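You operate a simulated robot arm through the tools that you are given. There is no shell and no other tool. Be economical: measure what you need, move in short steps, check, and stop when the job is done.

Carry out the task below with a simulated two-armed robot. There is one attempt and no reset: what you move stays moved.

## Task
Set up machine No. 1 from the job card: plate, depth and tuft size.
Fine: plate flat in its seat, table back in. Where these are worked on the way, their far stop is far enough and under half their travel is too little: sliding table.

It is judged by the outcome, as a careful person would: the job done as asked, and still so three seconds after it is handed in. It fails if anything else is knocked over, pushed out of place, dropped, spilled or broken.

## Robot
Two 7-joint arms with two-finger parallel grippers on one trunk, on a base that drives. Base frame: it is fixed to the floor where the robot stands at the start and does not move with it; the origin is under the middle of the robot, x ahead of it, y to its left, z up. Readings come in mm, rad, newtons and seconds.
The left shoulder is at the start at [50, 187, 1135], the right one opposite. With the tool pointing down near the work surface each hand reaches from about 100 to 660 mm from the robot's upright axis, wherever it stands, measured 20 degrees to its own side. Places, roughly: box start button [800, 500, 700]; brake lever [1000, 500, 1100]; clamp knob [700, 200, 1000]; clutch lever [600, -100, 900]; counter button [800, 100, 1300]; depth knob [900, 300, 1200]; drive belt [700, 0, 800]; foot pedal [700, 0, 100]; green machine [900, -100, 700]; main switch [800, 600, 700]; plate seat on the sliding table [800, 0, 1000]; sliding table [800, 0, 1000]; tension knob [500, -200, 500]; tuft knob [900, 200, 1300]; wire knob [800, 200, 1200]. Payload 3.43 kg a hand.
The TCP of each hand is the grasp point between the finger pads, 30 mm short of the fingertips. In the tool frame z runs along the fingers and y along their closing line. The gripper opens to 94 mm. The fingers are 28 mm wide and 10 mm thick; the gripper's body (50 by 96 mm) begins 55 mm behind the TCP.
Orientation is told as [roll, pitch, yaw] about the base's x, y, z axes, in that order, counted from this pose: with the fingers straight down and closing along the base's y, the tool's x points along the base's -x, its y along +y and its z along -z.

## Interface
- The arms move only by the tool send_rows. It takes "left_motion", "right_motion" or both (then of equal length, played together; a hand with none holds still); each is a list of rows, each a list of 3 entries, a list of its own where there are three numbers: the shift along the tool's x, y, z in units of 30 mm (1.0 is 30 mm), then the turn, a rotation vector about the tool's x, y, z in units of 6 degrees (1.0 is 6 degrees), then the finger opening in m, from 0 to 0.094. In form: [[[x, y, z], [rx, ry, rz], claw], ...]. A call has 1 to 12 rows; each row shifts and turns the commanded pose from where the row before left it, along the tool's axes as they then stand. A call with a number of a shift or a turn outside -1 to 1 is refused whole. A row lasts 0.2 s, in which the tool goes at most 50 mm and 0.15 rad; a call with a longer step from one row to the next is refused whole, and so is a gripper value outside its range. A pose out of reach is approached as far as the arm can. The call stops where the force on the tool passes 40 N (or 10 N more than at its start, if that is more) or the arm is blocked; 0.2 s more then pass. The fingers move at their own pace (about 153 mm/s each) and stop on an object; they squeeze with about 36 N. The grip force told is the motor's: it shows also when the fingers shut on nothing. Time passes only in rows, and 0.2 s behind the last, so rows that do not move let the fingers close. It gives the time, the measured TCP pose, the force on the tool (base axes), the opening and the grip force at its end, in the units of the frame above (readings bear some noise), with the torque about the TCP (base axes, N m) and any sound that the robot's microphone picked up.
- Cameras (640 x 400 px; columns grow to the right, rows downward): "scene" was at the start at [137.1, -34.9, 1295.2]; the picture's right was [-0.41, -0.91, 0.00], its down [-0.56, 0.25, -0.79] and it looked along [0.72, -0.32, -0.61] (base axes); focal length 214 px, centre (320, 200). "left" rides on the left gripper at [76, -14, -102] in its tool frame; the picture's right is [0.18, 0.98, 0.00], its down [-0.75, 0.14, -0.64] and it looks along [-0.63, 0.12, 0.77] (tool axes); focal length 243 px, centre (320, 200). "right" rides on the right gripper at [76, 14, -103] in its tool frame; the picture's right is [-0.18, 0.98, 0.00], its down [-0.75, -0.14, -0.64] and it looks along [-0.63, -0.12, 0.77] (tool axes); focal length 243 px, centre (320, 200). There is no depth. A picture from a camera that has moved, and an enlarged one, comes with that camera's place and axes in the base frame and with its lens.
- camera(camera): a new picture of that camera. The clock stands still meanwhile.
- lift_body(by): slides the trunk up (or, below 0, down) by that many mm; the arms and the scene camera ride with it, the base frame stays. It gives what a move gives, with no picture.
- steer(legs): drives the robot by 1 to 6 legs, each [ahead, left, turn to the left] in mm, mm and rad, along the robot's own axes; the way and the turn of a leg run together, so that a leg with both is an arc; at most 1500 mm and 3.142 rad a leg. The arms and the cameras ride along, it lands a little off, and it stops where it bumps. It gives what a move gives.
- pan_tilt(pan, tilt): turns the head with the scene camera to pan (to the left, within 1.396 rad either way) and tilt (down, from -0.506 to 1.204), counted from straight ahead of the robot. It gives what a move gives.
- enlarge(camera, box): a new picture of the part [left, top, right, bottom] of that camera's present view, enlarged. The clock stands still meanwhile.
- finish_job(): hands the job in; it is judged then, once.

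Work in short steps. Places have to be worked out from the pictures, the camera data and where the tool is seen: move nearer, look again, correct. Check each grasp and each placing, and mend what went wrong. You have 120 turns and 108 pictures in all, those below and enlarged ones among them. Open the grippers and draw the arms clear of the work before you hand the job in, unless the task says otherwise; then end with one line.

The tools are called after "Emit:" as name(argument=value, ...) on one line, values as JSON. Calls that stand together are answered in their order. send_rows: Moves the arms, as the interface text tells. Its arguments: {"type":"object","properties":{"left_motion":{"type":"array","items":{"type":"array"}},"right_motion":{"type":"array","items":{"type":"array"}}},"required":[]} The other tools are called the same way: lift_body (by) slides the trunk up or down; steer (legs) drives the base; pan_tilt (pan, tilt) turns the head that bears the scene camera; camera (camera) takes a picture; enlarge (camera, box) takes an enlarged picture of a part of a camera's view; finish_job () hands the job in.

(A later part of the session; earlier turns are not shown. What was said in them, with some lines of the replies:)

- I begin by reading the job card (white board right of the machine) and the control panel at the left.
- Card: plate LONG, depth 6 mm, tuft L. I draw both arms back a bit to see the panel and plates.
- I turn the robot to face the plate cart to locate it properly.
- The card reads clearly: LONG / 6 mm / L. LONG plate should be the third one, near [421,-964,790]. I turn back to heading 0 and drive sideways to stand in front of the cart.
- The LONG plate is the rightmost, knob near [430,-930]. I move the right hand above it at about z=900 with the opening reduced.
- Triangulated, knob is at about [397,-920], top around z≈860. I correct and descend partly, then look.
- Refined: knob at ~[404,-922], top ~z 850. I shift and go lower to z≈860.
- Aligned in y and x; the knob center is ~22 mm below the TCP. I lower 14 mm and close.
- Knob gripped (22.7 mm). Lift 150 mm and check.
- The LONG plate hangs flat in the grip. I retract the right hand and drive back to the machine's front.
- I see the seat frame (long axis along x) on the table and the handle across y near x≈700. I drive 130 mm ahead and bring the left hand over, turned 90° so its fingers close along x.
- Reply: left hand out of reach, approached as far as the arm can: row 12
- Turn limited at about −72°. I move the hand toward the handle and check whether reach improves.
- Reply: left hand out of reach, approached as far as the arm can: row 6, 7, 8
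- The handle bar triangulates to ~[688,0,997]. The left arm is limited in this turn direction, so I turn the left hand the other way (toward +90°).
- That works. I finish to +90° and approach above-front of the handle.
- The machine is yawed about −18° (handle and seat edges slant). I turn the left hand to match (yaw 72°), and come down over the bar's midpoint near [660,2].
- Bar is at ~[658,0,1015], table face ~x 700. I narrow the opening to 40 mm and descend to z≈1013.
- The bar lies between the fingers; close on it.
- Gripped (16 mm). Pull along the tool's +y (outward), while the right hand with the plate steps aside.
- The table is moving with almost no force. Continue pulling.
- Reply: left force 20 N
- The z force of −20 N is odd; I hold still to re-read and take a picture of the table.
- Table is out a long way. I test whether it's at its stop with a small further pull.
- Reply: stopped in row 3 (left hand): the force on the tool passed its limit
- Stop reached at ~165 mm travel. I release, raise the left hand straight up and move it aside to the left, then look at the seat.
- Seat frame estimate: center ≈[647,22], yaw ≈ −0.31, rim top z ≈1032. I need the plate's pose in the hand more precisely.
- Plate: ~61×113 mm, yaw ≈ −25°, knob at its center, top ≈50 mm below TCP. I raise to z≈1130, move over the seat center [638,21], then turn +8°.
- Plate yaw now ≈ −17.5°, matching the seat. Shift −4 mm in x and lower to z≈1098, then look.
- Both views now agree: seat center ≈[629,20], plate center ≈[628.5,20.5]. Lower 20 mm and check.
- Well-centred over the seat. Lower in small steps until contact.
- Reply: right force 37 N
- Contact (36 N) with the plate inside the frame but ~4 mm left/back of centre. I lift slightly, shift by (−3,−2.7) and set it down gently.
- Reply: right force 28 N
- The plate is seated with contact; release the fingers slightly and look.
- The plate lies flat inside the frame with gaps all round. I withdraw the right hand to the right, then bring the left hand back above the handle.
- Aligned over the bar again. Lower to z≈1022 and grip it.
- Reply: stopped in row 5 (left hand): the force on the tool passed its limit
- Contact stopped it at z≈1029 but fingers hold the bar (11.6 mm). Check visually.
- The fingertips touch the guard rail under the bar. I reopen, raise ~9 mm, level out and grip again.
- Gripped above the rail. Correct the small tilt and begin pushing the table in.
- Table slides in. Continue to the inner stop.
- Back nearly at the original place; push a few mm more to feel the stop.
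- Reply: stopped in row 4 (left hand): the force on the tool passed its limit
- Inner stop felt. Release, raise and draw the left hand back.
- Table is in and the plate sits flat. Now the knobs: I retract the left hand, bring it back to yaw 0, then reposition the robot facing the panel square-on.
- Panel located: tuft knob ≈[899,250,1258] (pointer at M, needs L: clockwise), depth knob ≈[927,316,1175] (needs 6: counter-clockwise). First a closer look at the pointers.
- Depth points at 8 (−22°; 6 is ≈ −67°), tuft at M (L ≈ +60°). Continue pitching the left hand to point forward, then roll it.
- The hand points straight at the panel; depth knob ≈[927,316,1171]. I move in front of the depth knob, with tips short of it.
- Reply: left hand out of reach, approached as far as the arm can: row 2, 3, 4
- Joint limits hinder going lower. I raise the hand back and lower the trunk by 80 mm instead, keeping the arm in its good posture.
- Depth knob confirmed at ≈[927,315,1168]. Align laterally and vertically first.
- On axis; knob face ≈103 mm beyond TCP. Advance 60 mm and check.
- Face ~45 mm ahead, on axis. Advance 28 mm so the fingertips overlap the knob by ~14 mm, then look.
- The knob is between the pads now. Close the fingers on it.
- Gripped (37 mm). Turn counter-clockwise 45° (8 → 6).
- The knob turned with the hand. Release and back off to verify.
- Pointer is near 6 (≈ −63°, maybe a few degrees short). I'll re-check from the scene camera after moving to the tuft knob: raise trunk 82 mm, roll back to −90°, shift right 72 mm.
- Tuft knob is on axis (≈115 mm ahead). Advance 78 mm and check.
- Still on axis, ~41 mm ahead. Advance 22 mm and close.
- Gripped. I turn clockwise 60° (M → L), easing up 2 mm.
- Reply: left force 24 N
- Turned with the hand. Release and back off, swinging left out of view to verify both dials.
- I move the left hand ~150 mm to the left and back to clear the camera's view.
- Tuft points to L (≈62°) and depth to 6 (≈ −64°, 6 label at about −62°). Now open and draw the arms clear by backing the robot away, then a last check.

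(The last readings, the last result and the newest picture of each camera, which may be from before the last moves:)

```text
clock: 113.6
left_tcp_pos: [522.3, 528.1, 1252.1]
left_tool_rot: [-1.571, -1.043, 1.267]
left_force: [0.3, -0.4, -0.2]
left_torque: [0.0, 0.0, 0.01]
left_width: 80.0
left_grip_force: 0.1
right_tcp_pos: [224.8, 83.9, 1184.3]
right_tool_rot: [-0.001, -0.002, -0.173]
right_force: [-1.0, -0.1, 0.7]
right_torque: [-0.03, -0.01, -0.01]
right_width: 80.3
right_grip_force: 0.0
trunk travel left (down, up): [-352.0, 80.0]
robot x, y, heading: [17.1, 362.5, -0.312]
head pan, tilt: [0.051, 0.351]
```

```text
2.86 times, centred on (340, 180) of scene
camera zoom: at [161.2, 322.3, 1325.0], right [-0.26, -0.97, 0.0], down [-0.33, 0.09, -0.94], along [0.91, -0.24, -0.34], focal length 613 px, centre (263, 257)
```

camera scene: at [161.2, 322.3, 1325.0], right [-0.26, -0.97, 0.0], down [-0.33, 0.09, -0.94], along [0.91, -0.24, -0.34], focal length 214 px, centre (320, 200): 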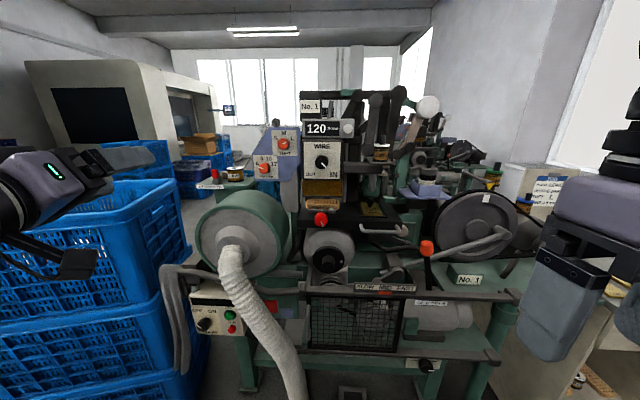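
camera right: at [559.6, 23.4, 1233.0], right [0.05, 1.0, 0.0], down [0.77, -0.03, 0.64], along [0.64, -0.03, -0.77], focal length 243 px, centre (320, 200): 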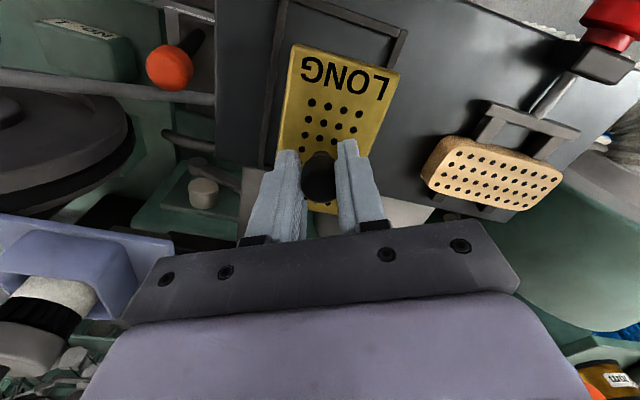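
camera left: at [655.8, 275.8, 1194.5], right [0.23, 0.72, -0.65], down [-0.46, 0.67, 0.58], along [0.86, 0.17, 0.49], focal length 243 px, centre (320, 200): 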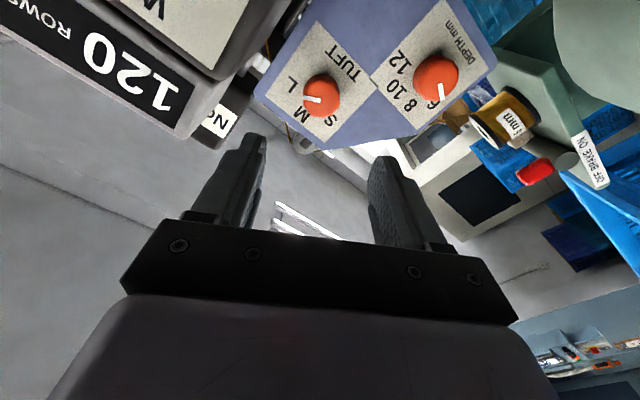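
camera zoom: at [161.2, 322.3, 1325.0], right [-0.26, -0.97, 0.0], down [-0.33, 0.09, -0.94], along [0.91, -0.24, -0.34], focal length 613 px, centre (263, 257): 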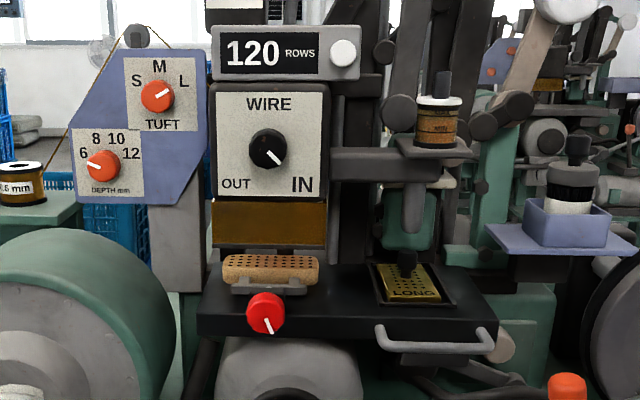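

Everything's in place; one head-on zoom of the dials for a final check.

Emit:
enlarge(camera="scene", box=[250, 120, 310, 185])

```text
6.15 times, centred on (280, 152) of scene
camera zoom: at [161.2, 322.3, 1325.0], right [-0.26, -0.97, 0.0], down [-0.33, 0.09, -0.94], along [0.91, -0.24, -0.34], focal length 1320 px, centre (566, 492)
```

zoom: 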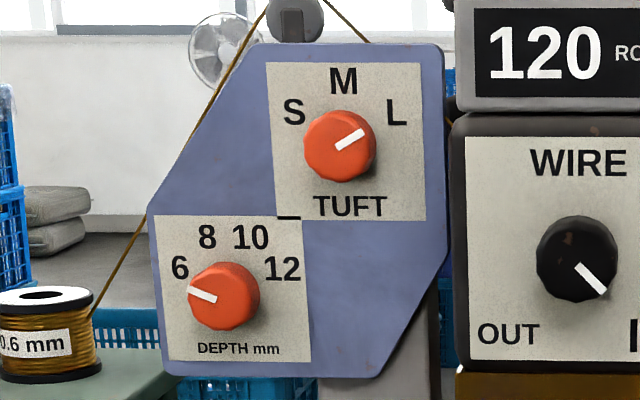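

Both dials point to their marks: depth 6 (within about 3°) and tuft L. The table is in, the plate lies flat in its seat and the arms are clear, so I hand the job in.

Emit:
finish_job()

```text
The job is handed in.
```

Machine No. 1 is set up to the job card: the LONG plate is flat in its seat with the sliding table pushed back in, depth is at 6 mm and tuft size is at L.
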